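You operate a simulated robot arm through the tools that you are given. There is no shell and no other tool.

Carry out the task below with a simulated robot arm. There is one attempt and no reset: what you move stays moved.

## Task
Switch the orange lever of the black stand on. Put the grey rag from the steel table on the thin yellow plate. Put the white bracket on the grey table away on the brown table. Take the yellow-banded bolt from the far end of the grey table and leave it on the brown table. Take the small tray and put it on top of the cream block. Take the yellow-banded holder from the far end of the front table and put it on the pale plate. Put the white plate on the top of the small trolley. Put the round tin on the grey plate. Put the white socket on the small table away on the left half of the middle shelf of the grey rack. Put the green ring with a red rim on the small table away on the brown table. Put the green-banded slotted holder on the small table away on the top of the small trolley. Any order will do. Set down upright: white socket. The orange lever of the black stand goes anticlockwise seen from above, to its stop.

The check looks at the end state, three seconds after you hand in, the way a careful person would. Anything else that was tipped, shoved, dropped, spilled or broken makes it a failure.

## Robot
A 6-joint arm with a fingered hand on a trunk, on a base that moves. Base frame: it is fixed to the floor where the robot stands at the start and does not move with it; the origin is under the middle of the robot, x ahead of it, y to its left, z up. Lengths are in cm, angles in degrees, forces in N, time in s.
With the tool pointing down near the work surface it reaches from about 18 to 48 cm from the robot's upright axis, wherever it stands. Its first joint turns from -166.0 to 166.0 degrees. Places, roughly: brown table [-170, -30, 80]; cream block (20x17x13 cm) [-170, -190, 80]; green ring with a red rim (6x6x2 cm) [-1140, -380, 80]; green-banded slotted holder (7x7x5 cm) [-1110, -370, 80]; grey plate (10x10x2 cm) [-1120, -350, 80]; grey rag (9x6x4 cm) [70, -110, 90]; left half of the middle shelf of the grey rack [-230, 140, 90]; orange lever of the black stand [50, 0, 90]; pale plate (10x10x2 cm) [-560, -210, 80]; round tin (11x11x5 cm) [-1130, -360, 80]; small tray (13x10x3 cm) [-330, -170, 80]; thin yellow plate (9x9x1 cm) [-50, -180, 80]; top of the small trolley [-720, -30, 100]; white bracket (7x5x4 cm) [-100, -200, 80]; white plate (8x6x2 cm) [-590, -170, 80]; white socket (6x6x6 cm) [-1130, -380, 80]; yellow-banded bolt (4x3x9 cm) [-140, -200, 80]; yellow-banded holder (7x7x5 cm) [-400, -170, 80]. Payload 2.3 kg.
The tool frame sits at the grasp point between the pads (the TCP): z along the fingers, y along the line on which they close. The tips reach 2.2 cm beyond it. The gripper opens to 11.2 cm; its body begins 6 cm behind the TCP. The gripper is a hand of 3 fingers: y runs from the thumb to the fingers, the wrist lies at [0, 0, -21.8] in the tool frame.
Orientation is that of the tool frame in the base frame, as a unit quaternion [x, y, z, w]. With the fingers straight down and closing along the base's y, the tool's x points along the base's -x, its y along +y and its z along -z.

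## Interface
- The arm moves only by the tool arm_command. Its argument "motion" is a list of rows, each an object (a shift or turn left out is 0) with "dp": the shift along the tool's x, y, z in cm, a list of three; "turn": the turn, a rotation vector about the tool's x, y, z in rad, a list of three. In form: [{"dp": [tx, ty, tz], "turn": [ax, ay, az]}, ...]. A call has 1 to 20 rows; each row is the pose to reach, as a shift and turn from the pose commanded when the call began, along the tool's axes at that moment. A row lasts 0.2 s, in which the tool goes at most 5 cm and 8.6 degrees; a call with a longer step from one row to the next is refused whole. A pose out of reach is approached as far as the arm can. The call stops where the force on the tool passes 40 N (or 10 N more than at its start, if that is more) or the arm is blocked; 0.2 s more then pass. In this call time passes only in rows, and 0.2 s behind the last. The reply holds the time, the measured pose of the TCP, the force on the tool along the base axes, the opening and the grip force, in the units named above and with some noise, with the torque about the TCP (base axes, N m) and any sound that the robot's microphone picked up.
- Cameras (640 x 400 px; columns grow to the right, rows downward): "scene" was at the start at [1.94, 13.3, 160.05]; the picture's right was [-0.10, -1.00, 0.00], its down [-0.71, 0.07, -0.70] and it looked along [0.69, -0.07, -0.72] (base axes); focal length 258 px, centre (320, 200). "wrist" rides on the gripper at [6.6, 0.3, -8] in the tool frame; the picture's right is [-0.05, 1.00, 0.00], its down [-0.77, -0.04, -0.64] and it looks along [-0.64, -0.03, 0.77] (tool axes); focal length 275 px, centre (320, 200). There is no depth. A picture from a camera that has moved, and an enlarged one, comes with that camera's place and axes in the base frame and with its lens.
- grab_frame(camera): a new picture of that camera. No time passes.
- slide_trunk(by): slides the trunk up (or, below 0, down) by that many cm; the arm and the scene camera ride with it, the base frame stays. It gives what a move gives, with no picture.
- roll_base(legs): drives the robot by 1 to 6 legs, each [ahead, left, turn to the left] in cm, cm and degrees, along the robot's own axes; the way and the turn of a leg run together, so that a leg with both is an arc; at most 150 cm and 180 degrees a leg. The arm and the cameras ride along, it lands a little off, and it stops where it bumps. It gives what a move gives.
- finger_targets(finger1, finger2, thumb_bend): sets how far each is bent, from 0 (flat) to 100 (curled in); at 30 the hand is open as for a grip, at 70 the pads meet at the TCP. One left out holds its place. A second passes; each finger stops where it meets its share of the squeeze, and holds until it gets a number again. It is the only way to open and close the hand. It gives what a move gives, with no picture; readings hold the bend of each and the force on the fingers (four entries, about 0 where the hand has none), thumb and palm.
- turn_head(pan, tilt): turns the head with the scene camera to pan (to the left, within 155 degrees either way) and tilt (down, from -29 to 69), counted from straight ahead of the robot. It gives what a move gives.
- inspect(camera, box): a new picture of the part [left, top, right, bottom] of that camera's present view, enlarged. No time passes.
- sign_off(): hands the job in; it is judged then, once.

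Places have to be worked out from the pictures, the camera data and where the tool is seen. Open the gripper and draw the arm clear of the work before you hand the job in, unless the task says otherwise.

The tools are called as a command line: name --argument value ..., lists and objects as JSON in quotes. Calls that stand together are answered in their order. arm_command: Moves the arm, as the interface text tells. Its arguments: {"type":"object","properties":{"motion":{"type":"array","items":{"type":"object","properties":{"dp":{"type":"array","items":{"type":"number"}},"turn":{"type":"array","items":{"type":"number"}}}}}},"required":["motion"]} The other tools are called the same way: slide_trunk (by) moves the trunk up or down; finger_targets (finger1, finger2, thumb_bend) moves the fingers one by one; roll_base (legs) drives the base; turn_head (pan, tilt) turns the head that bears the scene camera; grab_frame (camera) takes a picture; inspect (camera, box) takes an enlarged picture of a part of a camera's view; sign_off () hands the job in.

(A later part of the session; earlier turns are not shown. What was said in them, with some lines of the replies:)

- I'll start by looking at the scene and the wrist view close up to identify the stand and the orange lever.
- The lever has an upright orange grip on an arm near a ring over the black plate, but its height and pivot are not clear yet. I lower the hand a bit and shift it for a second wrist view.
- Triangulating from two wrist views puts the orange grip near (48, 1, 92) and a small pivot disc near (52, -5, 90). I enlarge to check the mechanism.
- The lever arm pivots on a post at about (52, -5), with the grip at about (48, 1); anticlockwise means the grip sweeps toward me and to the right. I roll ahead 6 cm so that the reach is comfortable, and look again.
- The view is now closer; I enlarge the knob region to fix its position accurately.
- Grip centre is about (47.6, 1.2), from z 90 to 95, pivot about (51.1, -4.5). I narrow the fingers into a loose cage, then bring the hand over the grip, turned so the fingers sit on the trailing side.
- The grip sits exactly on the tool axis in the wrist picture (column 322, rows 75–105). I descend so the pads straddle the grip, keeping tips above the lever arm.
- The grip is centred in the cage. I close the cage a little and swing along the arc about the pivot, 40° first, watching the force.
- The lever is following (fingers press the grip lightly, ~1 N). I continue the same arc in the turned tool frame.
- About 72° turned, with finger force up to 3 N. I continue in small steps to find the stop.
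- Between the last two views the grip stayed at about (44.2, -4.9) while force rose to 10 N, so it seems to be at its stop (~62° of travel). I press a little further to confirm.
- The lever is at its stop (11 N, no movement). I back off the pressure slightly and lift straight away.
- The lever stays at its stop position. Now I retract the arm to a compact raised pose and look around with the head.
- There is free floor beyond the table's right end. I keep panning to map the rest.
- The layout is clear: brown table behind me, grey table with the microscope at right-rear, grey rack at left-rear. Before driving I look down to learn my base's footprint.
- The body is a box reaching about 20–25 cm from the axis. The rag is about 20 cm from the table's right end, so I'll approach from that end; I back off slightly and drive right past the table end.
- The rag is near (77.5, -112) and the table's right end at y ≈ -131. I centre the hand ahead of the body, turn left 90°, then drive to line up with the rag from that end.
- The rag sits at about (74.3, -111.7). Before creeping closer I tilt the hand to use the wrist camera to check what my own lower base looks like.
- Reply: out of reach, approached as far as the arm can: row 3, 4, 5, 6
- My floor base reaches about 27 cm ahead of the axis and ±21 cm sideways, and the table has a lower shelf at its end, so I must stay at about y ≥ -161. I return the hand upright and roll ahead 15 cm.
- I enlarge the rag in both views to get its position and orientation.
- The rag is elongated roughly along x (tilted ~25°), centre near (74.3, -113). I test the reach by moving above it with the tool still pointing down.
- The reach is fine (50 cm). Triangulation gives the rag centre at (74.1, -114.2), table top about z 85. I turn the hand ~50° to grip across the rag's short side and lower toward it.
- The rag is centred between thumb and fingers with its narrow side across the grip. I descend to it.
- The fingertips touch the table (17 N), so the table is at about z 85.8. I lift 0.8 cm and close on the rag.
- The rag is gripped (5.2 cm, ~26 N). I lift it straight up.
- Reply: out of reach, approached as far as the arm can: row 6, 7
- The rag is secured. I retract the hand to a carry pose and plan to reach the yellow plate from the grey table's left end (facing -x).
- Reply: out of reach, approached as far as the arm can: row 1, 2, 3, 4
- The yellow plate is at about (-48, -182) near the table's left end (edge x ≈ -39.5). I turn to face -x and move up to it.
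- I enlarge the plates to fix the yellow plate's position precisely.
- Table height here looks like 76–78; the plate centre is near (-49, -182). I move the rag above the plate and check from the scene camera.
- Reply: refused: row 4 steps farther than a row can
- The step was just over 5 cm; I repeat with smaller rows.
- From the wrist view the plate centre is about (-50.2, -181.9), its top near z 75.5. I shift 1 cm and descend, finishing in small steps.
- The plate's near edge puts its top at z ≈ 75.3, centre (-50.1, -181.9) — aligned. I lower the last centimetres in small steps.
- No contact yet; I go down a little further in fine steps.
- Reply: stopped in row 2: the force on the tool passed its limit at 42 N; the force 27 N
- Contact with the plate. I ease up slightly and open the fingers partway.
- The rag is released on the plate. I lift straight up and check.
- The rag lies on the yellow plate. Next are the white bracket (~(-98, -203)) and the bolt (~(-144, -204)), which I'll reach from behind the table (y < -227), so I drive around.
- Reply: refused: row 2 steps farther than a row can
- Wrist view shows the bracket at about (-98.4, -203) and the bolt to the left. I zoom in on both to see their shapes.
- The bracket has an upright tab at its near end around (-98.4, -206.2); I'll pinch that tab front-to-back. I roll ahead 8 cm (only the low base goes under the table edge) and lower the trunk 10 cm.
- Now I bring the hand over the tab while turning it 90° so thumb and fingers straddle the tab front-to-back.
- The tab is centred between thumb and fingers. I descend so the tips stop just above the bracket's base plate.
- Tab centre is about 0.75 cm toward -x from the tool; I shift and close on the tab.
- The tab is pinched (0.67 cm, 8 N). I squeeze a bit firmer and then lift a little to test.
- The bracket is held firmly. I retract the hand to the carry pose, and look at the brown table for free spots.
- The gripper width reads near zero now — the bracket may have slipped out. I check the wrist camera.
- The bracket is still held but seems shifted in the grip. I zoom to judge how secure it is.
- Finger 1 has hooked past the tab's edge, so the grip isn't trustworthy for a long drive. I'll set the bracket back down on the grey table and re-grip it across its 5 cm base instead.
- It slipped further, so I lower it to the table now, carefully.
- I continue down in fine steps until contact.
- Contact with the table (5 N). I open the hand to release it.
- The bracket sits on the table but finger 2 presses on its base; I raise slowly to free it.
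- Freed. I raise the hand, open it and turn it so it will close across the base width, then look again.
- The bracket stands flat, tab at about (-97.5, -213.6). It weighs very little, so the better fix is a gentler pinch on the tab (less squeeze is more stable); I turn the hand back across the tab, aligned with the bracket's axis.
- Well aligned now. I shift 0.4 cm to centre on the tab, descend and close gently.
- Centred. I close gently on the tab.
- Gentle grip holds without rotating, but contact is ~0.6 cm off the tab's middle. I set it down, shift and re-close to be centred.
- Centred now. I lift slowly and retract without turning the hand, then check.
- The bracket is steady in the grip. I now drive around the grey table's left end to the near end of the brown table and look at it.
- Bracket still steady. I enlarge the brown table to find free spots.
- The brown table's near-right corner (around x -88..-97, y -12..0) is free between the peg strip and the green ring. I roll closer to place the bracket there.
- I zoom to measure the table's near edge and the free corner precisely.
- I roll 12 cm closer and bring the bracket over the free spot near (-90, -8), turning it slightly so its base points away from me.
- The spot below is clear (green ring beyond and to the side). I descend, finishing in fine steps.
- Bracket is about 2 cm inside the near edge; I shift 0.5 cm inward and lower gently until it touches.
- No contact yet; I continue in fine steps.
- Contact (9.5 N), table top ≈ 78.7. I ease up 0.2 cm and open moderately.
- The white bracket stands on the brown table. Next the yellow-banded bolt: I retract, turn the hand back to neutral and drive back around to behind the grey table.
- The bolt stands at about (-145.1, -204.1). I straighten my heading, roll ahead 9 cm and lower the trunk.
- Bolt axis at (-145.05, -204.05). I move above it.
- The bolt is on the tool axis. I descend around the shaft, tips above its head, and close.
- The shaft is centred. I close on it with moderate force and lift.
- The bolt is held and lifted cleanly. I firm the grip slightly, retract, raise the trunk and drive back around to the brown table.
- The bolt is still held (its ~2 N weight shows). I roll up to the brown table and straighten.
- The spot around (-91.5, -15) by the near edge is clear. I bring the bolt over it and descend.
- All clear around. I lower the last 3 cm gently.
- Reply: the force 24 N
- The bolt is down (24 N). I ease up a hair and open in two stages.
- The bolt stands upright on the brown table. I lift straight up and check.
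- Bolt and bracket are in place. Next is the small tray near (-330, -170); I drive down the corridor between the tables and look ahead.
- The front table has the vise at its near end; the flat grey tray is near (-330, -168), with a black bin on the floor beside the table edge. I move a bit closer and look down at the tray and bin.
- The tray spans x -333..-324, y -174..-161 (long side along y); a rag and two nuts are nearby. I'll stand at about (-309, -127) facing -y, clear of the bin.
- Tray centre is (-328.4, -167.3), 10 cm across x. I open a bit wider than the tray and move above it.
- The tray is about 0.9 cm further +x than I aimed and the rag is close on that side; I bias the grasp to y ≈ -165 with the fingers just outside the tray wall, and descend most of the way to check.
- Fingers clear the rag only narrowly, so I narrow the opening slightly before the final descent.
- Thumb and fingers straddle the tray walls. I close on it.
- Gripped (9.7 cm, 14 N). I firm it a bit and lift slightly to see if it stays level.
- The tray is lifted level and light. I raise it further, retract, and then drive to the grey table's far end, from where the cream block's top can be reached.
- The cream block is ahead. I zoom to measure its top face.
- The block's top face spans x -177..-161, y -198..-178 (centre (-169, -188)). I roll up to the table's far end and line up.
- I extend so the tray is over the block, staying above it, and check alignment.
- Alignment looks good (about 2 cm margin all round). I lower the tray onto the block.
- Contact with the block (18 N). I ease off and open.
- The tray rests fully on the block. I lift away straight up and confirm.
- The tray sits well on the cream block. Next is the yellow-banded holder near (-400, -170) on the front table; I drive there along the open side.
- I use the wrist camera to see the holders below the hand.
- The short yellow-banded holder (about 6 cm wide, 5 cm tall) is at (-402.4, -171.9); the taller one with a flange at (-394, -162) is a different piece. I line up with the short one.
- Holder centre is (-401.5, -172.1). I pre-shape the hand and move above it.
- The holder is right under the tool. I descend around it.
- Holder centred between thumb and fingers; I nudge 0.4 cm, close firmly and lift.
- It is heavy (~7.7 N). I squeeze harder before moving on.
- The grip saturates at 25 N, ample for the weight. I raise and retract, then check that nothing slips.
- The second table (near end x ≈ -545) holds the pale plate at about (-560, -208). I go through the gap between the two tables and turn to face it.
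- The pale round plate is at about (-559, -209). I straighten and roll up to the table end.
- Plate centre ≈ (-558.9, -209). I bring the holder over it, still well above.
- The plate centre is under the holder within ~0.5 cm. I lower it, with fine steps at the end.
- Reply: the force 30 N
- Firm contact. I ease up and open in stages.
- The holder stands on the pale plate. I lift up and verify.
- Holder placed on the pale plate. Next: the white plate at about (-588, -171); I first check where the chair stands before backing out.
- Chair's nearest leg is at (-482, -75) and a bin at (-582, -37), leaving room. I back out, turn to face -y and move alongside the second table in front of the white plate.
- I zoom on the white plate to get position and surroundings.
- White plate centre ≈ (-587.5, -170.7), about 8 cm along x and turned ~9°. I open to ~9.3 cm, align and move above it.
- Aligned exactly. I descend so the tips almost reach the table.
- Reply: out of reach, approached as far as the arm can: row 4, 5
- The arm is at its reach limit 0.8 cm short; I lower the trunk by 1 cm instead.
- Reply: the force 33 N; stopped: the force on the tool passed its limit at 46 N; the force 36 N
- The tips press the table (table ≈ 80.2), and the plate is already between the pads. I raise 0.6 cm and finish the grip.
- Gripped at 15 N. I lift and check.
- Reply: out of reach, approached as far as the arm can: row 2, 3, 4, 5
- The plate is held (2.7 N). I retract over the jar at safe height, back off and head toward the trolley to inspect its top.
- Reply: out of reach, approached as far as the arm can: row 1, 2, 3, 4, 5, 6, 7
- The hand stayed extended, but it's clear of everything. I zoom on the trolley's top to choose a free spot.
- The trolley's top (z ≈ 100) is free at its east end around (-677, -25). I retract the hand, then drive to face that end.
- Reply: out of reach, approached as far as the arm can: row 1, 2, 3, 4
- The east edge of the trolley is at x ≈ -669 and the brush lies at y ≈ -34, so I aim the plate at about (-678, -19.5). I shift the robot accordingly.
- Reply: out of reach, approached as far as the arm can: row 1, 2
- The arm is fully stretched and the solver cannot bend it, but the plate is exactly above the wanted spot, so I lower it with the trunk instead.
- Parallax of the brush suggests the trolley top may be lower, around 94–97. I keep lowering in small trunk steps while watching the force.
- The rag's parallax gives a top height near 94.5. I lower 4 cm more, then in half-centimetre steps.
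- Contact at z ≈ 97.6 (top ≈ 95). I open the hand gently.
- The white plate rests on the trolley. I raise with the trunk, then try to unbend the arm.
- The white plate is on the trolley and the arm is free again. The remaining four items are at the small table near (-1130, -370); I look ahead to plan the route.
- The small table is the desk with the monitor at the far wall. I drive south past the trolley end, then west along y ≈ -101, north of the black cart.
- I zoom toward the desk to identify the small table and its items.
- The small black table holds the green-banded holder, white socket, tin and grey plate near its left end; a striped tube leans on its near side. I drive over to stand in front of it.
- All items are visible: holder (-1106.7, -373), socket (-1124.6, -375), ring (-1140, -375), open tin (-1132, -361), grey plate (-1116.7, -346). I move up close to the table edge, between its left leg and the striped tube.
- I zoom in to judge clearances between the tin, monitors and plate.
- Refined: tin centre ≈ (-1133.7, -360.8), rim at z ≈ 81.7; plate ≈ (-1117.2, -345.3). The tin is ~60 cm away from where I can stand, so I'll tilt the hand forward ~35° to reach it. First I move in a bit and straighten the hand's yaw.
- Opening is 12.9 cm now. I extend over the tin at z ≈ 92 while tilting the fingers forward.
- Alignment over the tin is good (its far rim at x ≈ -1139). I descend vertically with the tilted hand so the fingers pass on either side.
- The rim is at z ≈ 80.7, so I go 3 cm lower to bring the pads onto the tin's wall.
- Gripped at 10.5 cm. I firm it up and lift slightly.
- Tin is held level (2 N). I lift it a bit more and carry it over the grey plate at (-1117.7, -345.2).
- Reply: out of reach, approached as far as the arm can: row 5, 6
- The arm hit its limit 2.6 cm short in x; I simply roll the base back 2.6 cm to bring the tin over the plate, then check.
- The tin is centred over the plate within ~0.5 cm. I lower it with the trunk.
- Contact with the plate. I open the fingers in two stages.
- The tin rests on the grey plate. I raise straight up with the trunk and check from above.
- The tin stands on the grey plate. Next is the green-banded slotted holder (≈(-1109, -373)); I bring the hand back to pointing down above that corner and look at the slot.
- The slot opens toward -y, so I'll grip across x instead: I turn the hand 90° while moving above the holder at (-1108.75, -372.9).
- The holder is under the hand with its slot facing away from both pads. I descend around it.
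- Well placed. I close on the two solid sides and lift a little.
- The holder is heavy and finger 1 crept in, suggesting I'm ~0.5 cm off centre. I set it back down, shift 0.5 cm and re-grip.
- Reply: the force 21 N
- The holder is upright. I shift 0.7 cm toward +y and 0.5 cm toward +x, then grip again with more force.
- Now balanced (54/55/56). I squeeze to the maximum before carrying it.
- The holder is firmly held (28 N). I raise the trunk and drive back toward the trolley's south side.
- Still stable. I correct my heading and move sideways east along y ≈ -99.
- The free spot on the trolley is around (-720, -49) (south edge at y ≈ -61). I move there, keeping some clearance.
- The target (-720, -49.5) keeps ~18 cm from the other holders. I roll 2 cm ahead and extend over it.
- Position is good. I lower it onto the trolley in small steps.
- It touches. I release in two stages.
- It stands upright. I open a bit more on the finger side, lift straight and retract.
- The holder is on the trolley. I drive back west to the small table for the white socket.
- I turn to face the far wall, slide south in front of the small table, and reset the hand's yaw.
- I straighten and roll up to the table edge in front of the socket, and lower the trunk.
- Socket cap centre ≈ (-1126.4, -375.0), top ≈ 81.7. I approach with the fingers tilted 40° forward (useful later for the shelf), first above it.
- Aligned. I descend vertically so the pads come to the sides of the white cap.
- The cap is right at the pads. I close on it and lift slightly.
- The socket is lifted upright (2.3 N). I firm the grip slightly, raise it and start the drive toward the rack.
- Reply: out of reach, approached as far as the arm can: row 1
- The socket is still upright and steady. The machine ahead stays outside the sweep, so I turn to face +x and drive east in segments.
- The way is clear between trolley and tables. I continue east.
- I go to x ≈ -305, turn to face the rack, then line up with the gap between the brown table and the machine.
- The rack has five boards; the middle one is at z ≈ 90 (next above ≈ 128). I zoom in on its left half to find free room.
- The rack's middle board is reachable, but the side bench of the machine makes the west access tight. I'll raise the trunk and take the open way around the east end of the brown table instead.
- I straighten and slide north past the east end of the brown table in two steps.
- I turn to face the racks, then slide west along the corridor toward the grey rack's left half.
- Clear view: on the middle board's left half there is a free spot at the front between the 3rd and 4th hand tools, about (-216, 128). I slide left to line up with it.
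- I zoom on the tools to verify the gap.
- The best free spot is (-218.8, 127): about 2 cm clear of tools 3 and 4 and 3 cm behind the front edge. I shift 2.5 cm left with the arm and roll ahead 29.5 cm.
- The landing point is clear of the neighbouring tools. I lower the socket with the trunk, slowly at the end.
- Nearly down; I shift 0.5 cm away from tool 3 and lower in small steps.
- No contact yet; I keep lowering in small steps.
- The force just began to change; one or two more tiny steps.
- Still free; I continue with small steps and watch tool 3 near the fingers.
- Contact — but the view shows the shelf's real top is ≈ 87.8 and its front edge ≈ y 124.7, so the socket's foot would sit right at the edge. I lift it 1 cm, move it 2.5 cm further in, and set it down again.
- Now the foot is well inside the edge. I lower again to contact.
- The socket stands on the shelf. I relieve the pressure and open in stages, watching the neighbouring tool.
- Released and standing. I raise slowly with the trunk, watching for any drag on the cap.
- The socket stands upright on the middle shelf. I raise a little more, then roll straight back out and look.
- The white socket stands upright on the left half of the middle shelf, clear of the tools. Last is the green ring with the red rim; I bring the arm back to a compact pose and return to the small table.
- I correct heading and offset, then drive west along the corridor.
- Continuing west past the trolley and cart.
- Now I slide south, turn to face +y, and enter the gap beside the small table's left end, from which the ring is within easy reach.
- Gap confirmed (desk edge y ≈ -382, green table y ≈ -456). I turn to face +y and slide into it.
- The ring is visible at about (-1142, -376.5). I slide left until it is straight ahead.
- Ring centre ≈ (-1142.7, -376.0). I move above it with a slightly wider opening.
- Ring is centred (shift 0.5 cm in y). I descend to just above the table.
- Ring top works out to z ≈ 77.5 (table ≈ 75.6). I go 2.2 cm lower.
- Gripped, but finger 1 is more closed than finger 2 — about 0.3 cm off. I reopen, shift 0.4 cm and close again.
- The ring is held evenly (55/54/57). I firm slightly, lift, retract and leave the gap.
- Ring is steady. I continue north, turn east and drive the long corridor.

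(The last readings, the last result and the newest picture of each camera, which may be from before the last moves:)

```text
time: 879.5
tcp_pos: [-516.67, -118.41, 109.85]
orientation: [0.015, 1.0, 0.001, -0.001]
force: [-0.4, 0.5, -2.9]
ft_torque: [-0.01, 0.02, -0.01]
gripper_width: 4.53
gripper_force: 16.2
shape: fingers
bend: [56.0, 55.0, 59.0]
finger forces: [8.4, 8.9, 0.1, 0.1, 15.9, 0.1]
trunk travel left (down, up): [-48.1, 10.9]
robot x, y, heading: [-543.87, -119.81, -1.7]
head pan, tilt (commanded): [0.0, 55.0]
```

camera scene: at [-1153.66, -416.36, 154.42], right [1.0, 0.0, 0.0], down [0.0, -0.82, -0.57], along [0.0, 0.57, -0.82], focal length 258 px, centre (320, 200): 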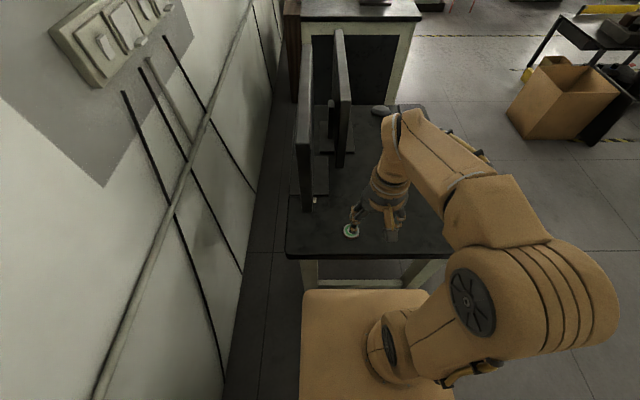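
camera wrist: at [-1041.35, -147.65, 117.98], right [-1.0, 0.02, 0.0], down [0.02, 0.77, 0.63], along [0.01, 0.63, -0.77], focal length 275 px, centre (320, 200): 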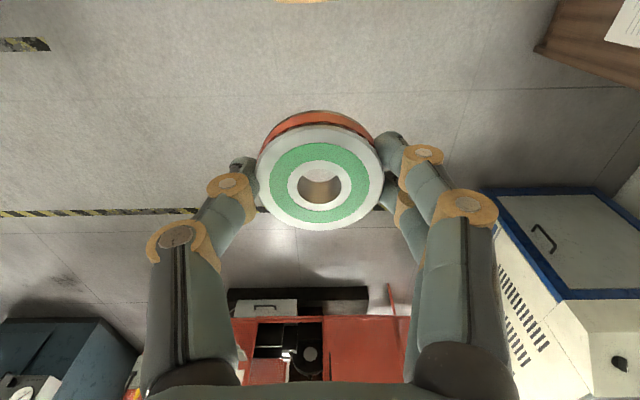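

I correct heading and shift north before passing the bin.

roll_base --legs '[[0, 0, 1.7], [0, 9, 0], [130, 0, 0], [60, 0, 0]]'

roll_base --legs '[[130, 0, 0], [130, 0, 0], [75, 0, 0]]'

grab_frame --camera "wrist"

```text
time: 890.2
tcp_pos: [-325.28, -102.91, 109.9]
orientation: [-0.02, 1.0, 0.001, -0.001]
force: [-0.3, 0.2, -1.4]
ft_torque: [0.01, 0.03, 0.01]
gripper_width: 4.59
gripper_force: 16.6
shape: fingers
bend: [56.0, 55.0, 59.0]
finger forces: [8.5, 9.0, 0.1, 0.0, 16.0, 0.0]
trunk travel left (down, up): [-48.1, 10.9]
robot x, y, heading: [-351.53, -105.63, 2.5]
head pan, tilt (commanded): [0.0, 55.0]
```

```text
time: 906.5
tcp_pos: [9.57, -83.73, 109.97]
orientation: [-0.022, 1.0, 0.001, -0.002]
force: [0.8, 0.2, -1.6]
ft_torque: [-0.04, 0.01, 0.02]
gripper_width: 4.56
gripper_force: 16.5
shape: fingers
bend: [56.0, 55.0, 59.0]
finger forces: [8.5, 9.0, 0.0, 0.0, 15.9, 0.0]
trunk travel left (down, up): [-48.1, 10.9]
robot x, y, heading: [-17.09, -86.7, 2.6]
head pan, tilt (commanded): [0.0, 55.0]
```

```text
taken
camera wrist: at [2.93, -83.55, 117.97], right [0.0, 1.0, 0.0], down [0.77, 0.0, 0.63], along [0.63, 0.0, -0.77], focal length 275 px, centre (320, 200)
```

wrist: 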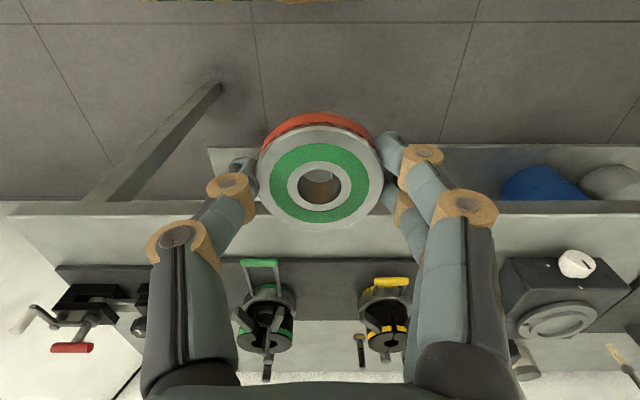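

Heading drifted a little, but nothing was bumped. I turn around to face the brown table's near end and check it.

roll_base --legs '[[0, 0, 177.4], [0, -63, 0]]'

turn_head --pan 0 --tilt 45

grab_frame --camera "scene"

grab_frame --camera "wrist"

```text
time: 917.2
tcp_pos: [-41.79, -26.04, 109.88]
orientation: [1.0, -0.02, 0.002, 0.0]
force: [0.2, -0.8, -1.8]
ft_torque: [0.02, 0.01, -0.01]
gripper_width: 4.5
gripper_force: 16.3
shape: fingers
bend: [56.0, 55.0, 59.0]
finger forces: [8.4, 9.0, 0.1, 0.0, 15.8, 0.0]
trunk travel left (down, up): [-48.1, 10.9]
robot x, y, heading: [-14.79, -25.3, 177.8]
head pan, tilt (commanded): [0.0, 55.0]
```

```text
time: 917.9
tcp_pos: [-41.76, -26.0, 109.84]
orientation: [1.0, -0.022, 0.001, 0.001]
force: [-0.4, -0.2, -2.1]
ft_torque: [0.01, -0.02, 0.0]
gripper_width: 4.53
gripper_force: 16.8
shape: fingers
bend: [56.0, 55.0, 59.0]
finger forces: [8.5, 9.1, 0.0, 0.0, 15.8, 0.0]
trunk travel left (down, up): [-48.1, 10.9]
robot x, y, heading: [-14.76, -25.71, 177.6]
head pan, tilt (commanded): [0.0, 45.0]
```

```text
taken
camera scene: at [-17.75, -39.24, 155.77], right [0.04, 1.0, 0.0], down [0.71, -0.03, -0.71], along [-0.71, 0.03, -0.71], focal length 258 px, centre (320, 200)
```

scene: 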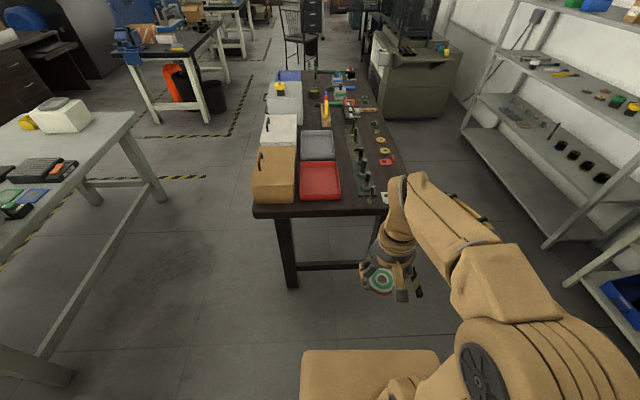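

```text
taken
camera wrist: at [-35.2, -26.52, 117.98], right [-0.09, -1.0, 0.0], down [-0.77, 0.07, 0.63], along [-0.63, 0.06, -0.77], focal length 275 px, centre (320, 200)
```

wrist: 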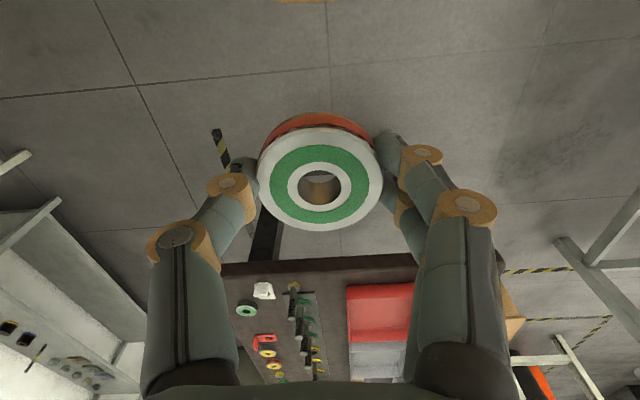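

Everything on the table is in place. I roll up to the near end and straighten.

roll_base --legs '[[0, 0, 2.3], [38.5, 0, 0]]'

turn_head --pan 0 --tilt 58

grab_frame --camera "wrist"

inspect --camera "scene" --box '[240, 130, 440, 260]'

```text
time: 920.7
tcp_pos: [-80.26, -26.94, 109.8]
orientation: [1.0, -0.003, 0.002, 0.002]
force: [0.0, -0.2, -0.9]
ft_torque: [-0.02, 0.0, 0.01]
gripper_width: 4.51
gripper_force: 16.6
shape: fingers
bend: [56.0, 55.0, 59.0]
finger forces: [8.4, 9.1, 0.0, 0.0, 15.7, 0.1]
trunk travel left (down, up): [-48.1, 10.9]
robot x, y, heading: [-53.14, -25.25, 179.8]
head pan, tilt (commanded): [0.0, 45.0]
```

```text
time: 921.5
tcp_pos: [-80.11, -27.01, 109.92]
orientation: [1.0, -0.002, 0.002, 0.001]
force: [0.3, -1.1, -1.2]
ft_torque: [0.01, 0.02, 0.01]
gripper_width: 4.54
gripper_force: 16.2
shape: fingers
bend: [56.0, 55.0, 59.0]
finger forces: [8.5, 9.1, 0.0, 0.0, 15.6, 0.0]
trunk travel left (down, up): [-48.1, 10.9]
robot x, y, heading: [-53.34, -25.36, 179.7]
head pan, tilt (commanded): [0.0, 58.0]
```

```text
taken
camera wrist: at [-73.56, -27.2, 117.98], right [-0.05, -1.0, 0.0], down [-0.77, 0.04, 0.63], along [-0.63, 0.03, -0.77], focal length 275 px, centre (320, 200)
```

wrist: 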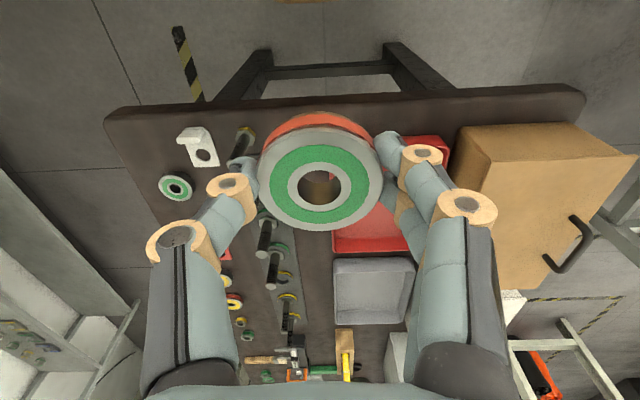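

```text
3.08 times, centred on (340, 195) of scene
camera zoom: at [-54.4, -39.25, 154.07], right [0.0, 1.0, 0.0], down [0.85, 0.0, -0.53], along [-0.53, 0.0, -0.85], focal length 794 px, centre (258, 215)
```

zoom: 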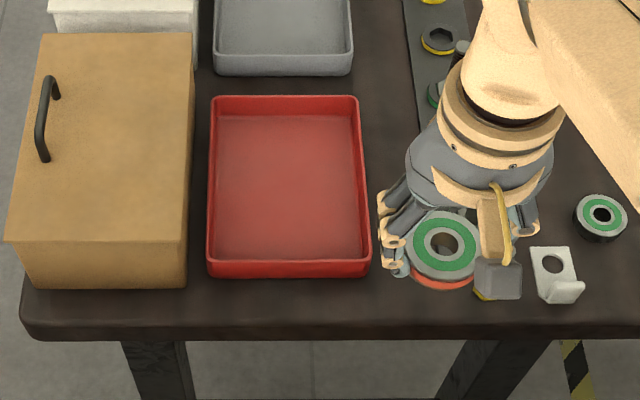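

The gap by the tray is too narrow for fingers, but the area around (-109.5, -5), between the peg strip, green ring and red bracket, is free (≈12×15 cm). I move over to reach that.

roll_base --legs '[[8, -20, 0.3]]'

grab_frame --camera "wrist"

inspect --camera "scene" --box '[290, 110, 490, 260]'

```text
time: 923.1
tcp_pos: [-88.25, -7.35, 109.96]
orientation: [1.0, 0.002, 0.002, 0.001]
force: [0.6, -0.2, -0.9]
ft_torque: [-0.02, 0.0, -0.01]
gripper_width: 4.52
gripper_force: 16.6
shape: fingers
bend: [56.0, 55.0, 59.0]
finger forces: [8.6, 9.2, 0.0, 0.0, 15.8, 0.0]
trunk travel left (down, up): [-48.1, 10.9]
robot x, y, heading: [-61.46, -5.61, -179.8]
head pan, tilt (commanded): [0.0, 58.0]
```

```text
taken
camera wrist: at [-81.6, -7.45, 117.98], right [-0.04, -1.0, 0.0], down [-0.77, 0.03, 0.63], along [-0.63, 0.03, -0.77], focal length 275 px, centre (320, 200)
```

wrist: 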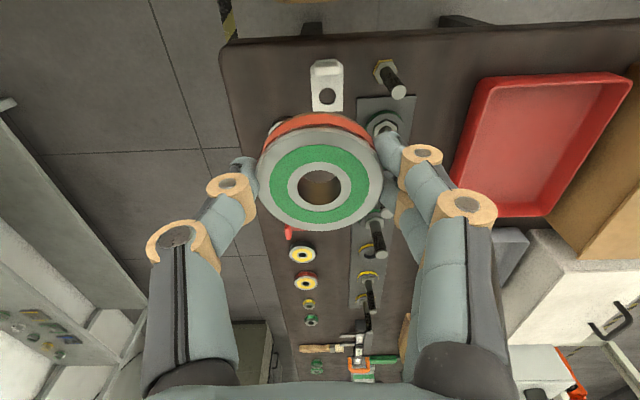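

```text
2.67 times, centred on (390, 185) of scene
camera zoom: at [-62.35, -19.32, 154.07], right [-0.01, 1.0, 0.0], down [0.85, 0.0, -0.53], along [-0.53, 0.0, -0.85], focal length 688 px, centre (133, 240)
```

zoom: 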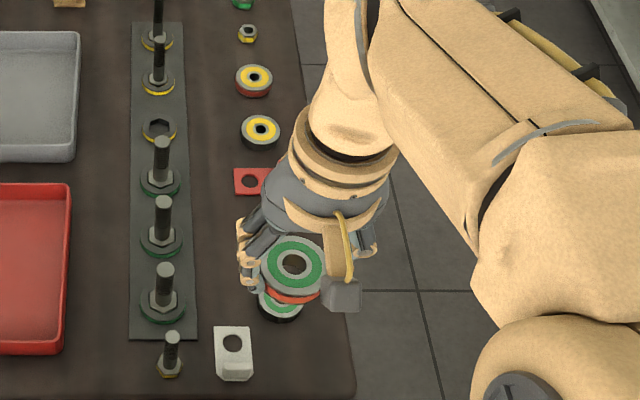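

The free area is confirmed; target (-109.3, -3.7). I extend over it at z ≈ 95.

arm_command --motion '[{"dp": [-3.5, -0.6, 2.3]}, {"dp": [-7, -1.2, 4.6]}, {"dp": [-10.5, -1.8, 7]}, {"dp": [-14, -2.4, 9.5]}, {"dp": [-17.5, -3, 12]}, {"dp": [-21.05, -3.65, 14.5]}]'

grab_frame --camera "wrist"

inspect --camera "scene" --box '[290, 110, 490, 260]'

```text
time: 924.5
tcp_pos: [-109.47, -3.59, 95.14]
orientation: [1.0, 0.001, 0.004, 0.001]
force: [0.6, 0.0, -2.0]
ft_torque: [0.01, -0.03, 0.01]
gripper_width: 4.5
gripper_force: 16.9
shape: fingers
bend: [56.0, 55.0, 59.0]
finger forces: [8.4, 9.2, 0.0, 0.1, 15.8, 0.0]
trunk travel left (down, up): [-48.1, 10.9]
robot x, y, heading: [-61.24, -5.06, -180.0]
head pan, tilt (commanded): [0.0, 58.0]
```

```text
taken
camera wrist: at [-102.81, -3.77, 103.29], right [-0.04, -1.0, 0.0], down [-0.78, 0.03, 0.63], along [-0.63, 0.03, -0.78], focal length 275 px, centre (320, 200)
```

wrist: 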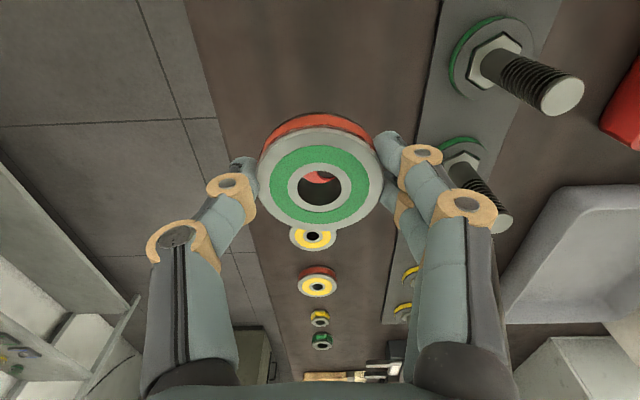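

```text
2.67 times, centred on (390, 185) of scene
camera zoom: at [-62.49, -19.39, 154.06], right [-0.01, 1.0, 0.0], down [0.85, 0.0, -0.53], along [-0.53, 0.0, -0.85], focal length 688 px, centre (133, 240)
```

zoom: 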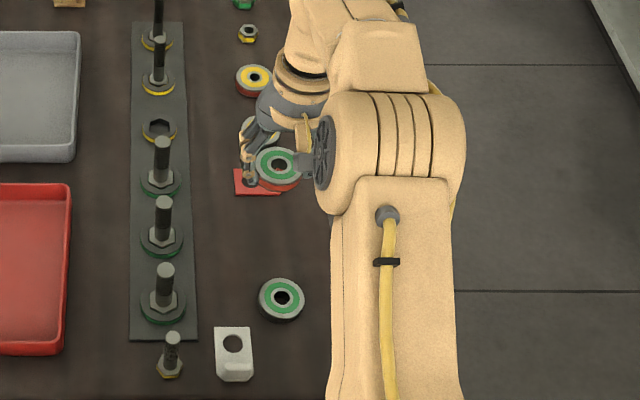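

The landing spot lies between the red bracket and the other ring. I descend and finish in small steps.

arm_command --motion '[{"dp": [0, 0, 3]}, {"dp": [0, 0, 6]}, {"dp": [0, 0, 9]}, {"dp": [0, 0, 11.3]}]'

grab_frame --camera "wrist"

inspect --camera "scene" --box '[290, 110, 490, 260]'

```text
time: 925.5
tcp_pos: [-109.02, -3.69, 84.05]
orientation: [1.0, 0.002, 0.002, 0.001]
force: [0.4, 0.5, -1.4]
ft_torque: [0.03, 0.03, -0.03]
gripper_width: 4.52
gripper_force: 16.3
shape: fingers
bend: [56.0, 55.0, 59.0]
finger forces: [8.4, 9.2, 0.0, 0.0, 15.8, 0.1]
trunk travel left (down, up): [-48.1, 10.9]
robot x, y, heading: [-61.29, -5.28, -179.8]
head pan, tilt (commanded): [0.0, 58.0]
```

```text
taken
camera wrist: at [-102.46, -3.89, 92.12], right [-0.04, -1.0, 0.0], down [-0.77, 0.03, 0.63], along [-0.63, 0.03, -0.77], focal length 275 px, centre (320, 200)
```

wrist: 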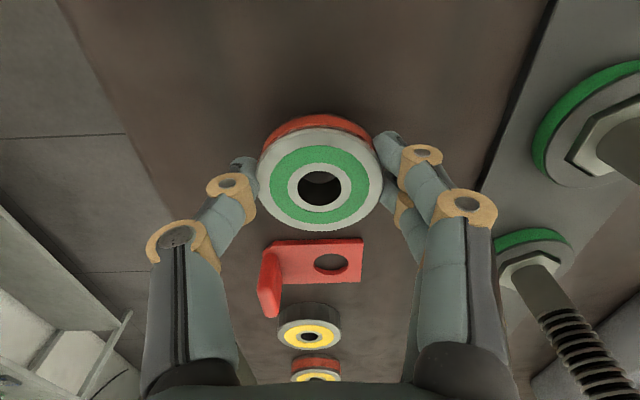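

```text
2.67 times, centred on (390, 185) of scene
camera zoom: at [-62.34, -19.41, 154.06], right [-0.01, 1.0, 0.0], down [0.85, 0.0, -0.53], along [-0.53, 0.0, -0.85], focal length 688 px, centre (133, 240)
```

zoom: 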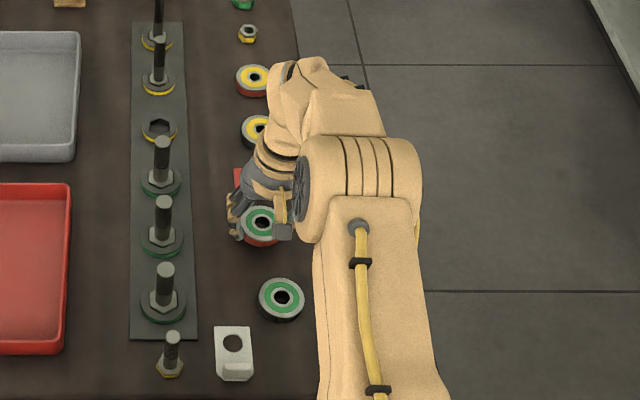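

Clear on all sides. Final small steps down.

arm_command --motion '[{"dp": [0, 0, 0.8]}, {"dp": [0, 0, 1.5]}, {"dp": [0, 0, 1.9]}]'

arm_command --motion '[{"dp": [0, 0, 0.3]}, {"dp": [0, 0, 0.6]}]'

```text
time: 926.4
tcp_pos: [-109.26, -3.94, 82.63]
orientation: [1.0, 0.001, -0.007, 0.002]
force: [5.4, -1.7, 26.4]
ft_torque: [-0.43, -0.24, 0.04]
gripper_width: 4.51
gripper_force: 30.2
shape: fingers
bend: [60.0, 59.0, 59.0]
finger forces: [22.7, 17.7, 0.0, 0.0, 20.3, 0.0]
trunk travel left (down, up): [-48.1, 10.9]
robot x, y, heading: [-61.46, -5.48, -179.5]
head pan, tilt (commanded): [0.0, 58.0]
stopped in row 3: the force on the tool passed its limit at 43 N (the readings are from after the stop); the commanded pose is now the measured one
```

```text
time: 926.8
tcp_pos: [-109.36, -3.9, 82.6]
orientation: [1.0, 0.001, -0.009, 0.001]
force: [7.3, -0.9, 28.4]
ft_torque: [-0.43, -0.31, 0.11]
gripper_width: 4.49
gripper_force: 31.5
shape: fingers
bend: [61.0, 59.0, 59.0]
finger forces: [23.4, 17.8, 0.1, 0.1, 21.3, 0.0]
trunk travel left (down, up): [-48.1, 10.9]
robot x, y, heading: [-61.45, -5.35, -179.6]
head pan, tilt (commanded): [0.0, 58.0]
stopped in row 1: the force on the tool passed its limit at 44 N (the readings are from after the stop); the commanded pose is now the measured one
```

It is down (contact at z ≈ 82.6). I ease off and open gently.

arm_command --motion '[{"dp": [0, 0, -0.4]}]'

finger_targets --finger1 52 --finger2 52 --thumb_bend 53

finger_targets --finger1 44 --finger2 44 --thumb_bend 44

grab_frame --camera "wrist"

```text
time: 927.2
tcp_pos: [-109.47, -3.81, 82.75]
orientation: [1.0, 0.002, -0.006, 0.001]
force: [0.3, 0.5, 2.8]
ft_torque: [-0.08, -0.07, -0.01]
gripper_width: 4.49
gripper_force: 19.2
shape: fingers
bend: [59.0, 58.0, 59.0]
finger forces: [11.5, 10.4, 0.1, 0.0, 16.3, 0.0]
trunk travel left (down, up): [-48.1, 10.9]
robot x, y, heading: [-61.14, -5.17, -179.6]
head pan, tilt (commanded): [0.0, 58.0]
```

```text
time: 928.2
tcp_pos: [-109.64, -3.84, 82.77]
orientation: [1.0, 0.002, -0.006, 0.001]
force: [0.4, 1.2, 5.2]
ft_torque: [0.02, -0.02, 0.06]
gripper_width: 4.87
gripper_force: 3.8
shape: fingers
bend: [54.0, 52.0, 52.0]
finger forces: [3.4, 0.9, 0.0, 0.0, 3.7, 0.0]
trunk travel left (down, up): [-48.1, 10.9]
robot x, y, heading: [-61.46, -4.91, -179.6]
head pan, tilt (commanded): [0.0, 58.0]
```

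```text
time: 929.2
tcp_pos: [-109.55, -3.94, 82.71]
orientation: [1.0, 0.002, -0.005, 0.001]
force: [0.2, 0.2, 0.2]
ft_torque: [0.04, 0.02, -0.01]
gripper_width: 7.18
gripper_force: 0.1
shape: fingers
bend: [44.0, 44.0, 44.0]
finger forces: [0.0, 0.0, 0.1, 0.0, 0.0, 0.0]
trunk travel left (down, up): [-48.1, 10.9]
robot x, y, heading: [-61.26, -5.31, -179.7]
head pan, tilt (commanded): [0.0, 58.0]
```

```text
taken
camera wrist: at [-102.84, -4.07, 90.72], right [-0.04, -1.0, 0.0], down [-0.76, 0.03, 0.64], along [-0.64, 0.03, -0.76], focal length 275 px, centre (320, 200)
```

wrist: 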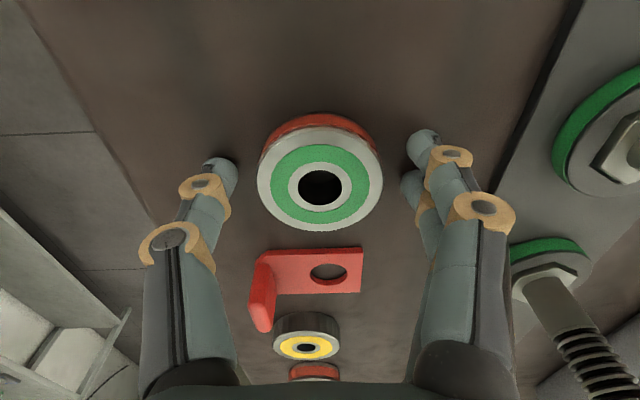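

The ring lies flat on the brown table. I lift straight up, retract and verify.

arm_command --motion '[{"dp": [0, 0, -3]}, {"dp": [0, 0, -7]}, {"dp": [0, 0, -11]}, {"dp": [3, 0, -14]}, {"dp": [7, 0, -17]}, {"dp": [11, 0, -20]}, {"dp": [15, 0, -23]}, {"dp": [19, 0, -25]}]'

grab_frame --camera "wrist"

inspect --camera "scene" --box '[290, 110, 490, 260]'

```text
time: 931.0
tcp_pos: [-90.14, -3.96, 107.69]
orientation: [1.0, 0.001, -0.005, 0.001]
force: [-0.6, -0.7, -0.4]
ft_torque: [-0.01, 0.02, -0.02]
gripper_width: 7.17
gripper_force: 0.2
shape: fingers
bend: [44.0, 44.0, 44.0]
finger forces: [0.0, 0.1, 0.1, 0.0, 0.0, 0.0]
trunk travel left (down, up): [-48.1, 10.9]
robot x, y, heading: [-61.45, -5.35, -179.8]
head pan, tilt (commanded): [0.0, 58.0]
```

```text
taken
camera wrist: at [-83.47, -4.23, 115.61], right [-0.04, -1.0, 0.0], down [-0.76, 0.04, 0.64], along [-0.64, 0.03, -0.76], focal length 275 px, centre (320, 200)
```

wrist: 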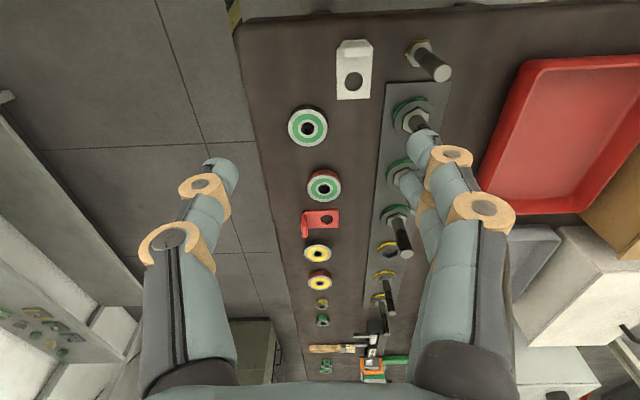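

```text
2.67 times, centred on (390, 185) of scene
camera zoom: at [-62.13, -19.43, 154.06], right [-0.01, 1.0, 0.0], down [0.85, 0.0, -0.53], along [-0.53, 0.0, -0.85], focal length 688 px, centre (133, 240)
```

zoom: 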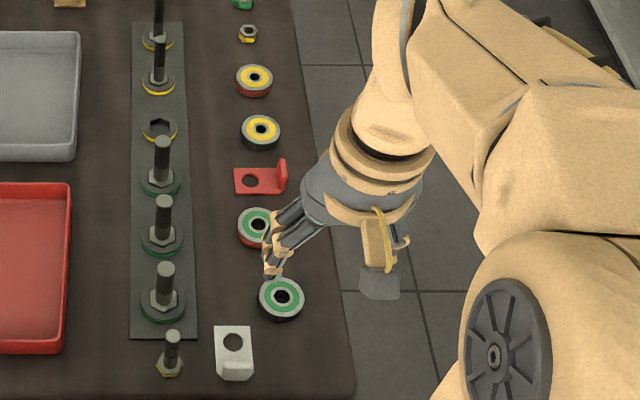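

All three items are on the brown table. I open the hand, back away, and turn round to re-check the lever before handing in.

finger_targets --finger1 30 --finger2 30 --thumb_bend 30

roll_base --legs '[[-32, 0, 0], [0, 0, 178]]'

turn_head --pan 0 --tilt 40

grab_frame --camera "scene"

inspect --camera "scene" --box '[300, 120, 460, 240]'

```text
time: 932.0
tcp_pos: [-90.37, -3.86, 107.63]
orientation: [1.0, 0.002, -0.005, 0.002]
force: [0.4, 0.6, -0.1]
ft_torque: [-0.01, -0.02, 0.02]
gripper_width: 11.11
gripper_force: 0.1
shape: fingers
bend: [30.0, 30.0, 30.0]
finger forces: [0.0, 0.0, 0.1, 0.1, 0.1, 0.0]
trunk travel left (down, up): [-48.1, 10.9]
robot x, y, heading: [-61.11, -5.06, -179.8]
head pan, tilt (commanded): [0.0, 58.0]
```

```text
time: 941.5
tcp_pos: [-0.52, -7.11, 107.58]
orientation: [0.01, 1.0, 0.001, 0.005]
force: [-0.7, 0.6, 0.0]
ft_torque: [-0.01, -0.02, 0.0]
gripper_width: 11.12
gripper_force: 0.1
shape: fingers
bend: [30.0, 30.0, 30.0]
finger forces: [0.1, 0.0, 0.0, 0.0, 0.0, 0.0]
trunk travel left (down, up): [-48.1, 10.9]
robot x, y, heading: [-29.7, -5.41, -1.2]
head pan, tilt (commanded): [0.0, 58.0]
```

```text
time: 942.3
tcp_pos: [-0.45, -7.28, 107.59]
orientation: [0.011, 1.0, 0.0, 0.006]
force: [-0.4, -0.4, -0.1]
ft_torque: [0.02, -0.02, 0.0]
gripper_width: 11.11
gripper_force: 0.0
shape: fingers
bend: [30.0, 30.0, 30.0]
finger forces: [0.0, 0.1, 0.0, 0.0, 0.0, 0.0]
trunk travel left (down, up): [-48.1, 10.9]
robot x, y, heading: [-29.19, -5.56, -1.2]
head pan, tilt (commanded): [0.0, 40.0]
```

```text
taken
camera scene: at [-26.72, 8.75, 156.49], right [-0.02, -1.0, 0.0], down [-0.64, 0.01, -0.77], along [0.77, -0.01, -0.64], focal length 258 px, centre (320, 200)
```

scene: 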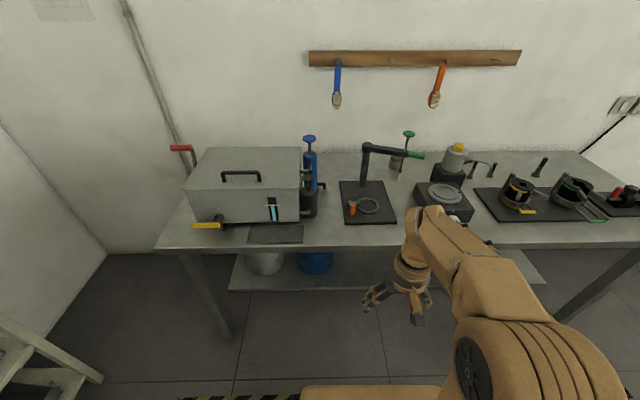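

```text
3.33 times, centred on (380, 180) of scene
camera zoom: at [-26.72, 8.75, 156.49], right [-0.02, -1.0, 0.0], down [-0.64, 0.01, -0.77], along [0.77, -0.01, -0.64], focal length 860 px, centre (120, 267)
```

zoom: 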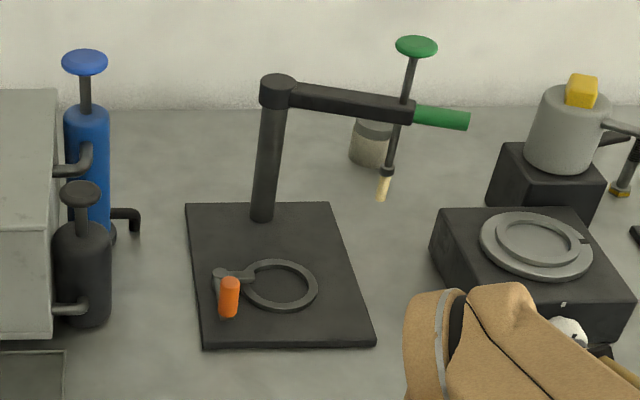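

The orange lever is at its stop (turned toward me), and all other items were confirmed in place; the hand is open and clear. I hand in the job.

sign_off

```text
The job is handed in.
```

I finished all eleven jobs and handed in; the result of the check has not come back yet.

| Item | Where it is now |
|---|---|
| Orange lever | Turned anticlockwise about 60° to its stop; it did not move further under an 11 N push and still looked right at the end |
| Grey rag | On the thin yellow plate |
| White bracket | On the brown table, near end |
| Yellow-banded bolt | On the brown table, near end, standing upright |
| Small tray | On top of the cream block |
| Yellow-banded holder | On the pale plate |
| White plate | On top of the small trolley, east end |
| Round tin | On the grey plate |
| White socket | Upright on the left half of the middle shelf of the grey rack, between two hand tools |
| Green ring with a red rim | On the brown table, between the other green ring and the red bracket |
| Green-banded slotted holder | On top of the small trolley |

- **Bracket:** it slipped in my first grip, so I set it back on the grey table, gripped it again more gently and carried it over. It was not dropped.
- **Tin and plate:** the tin sits slightly off-centre on the grey plate but is stable.
- **Close pass:** on the last drive my heading drifted and I passed close to the brown table. No bump was reported, and nothing on the table looked disturbed afterwards.

I opened the gripper and moved the arm clear of the tables before handing in.
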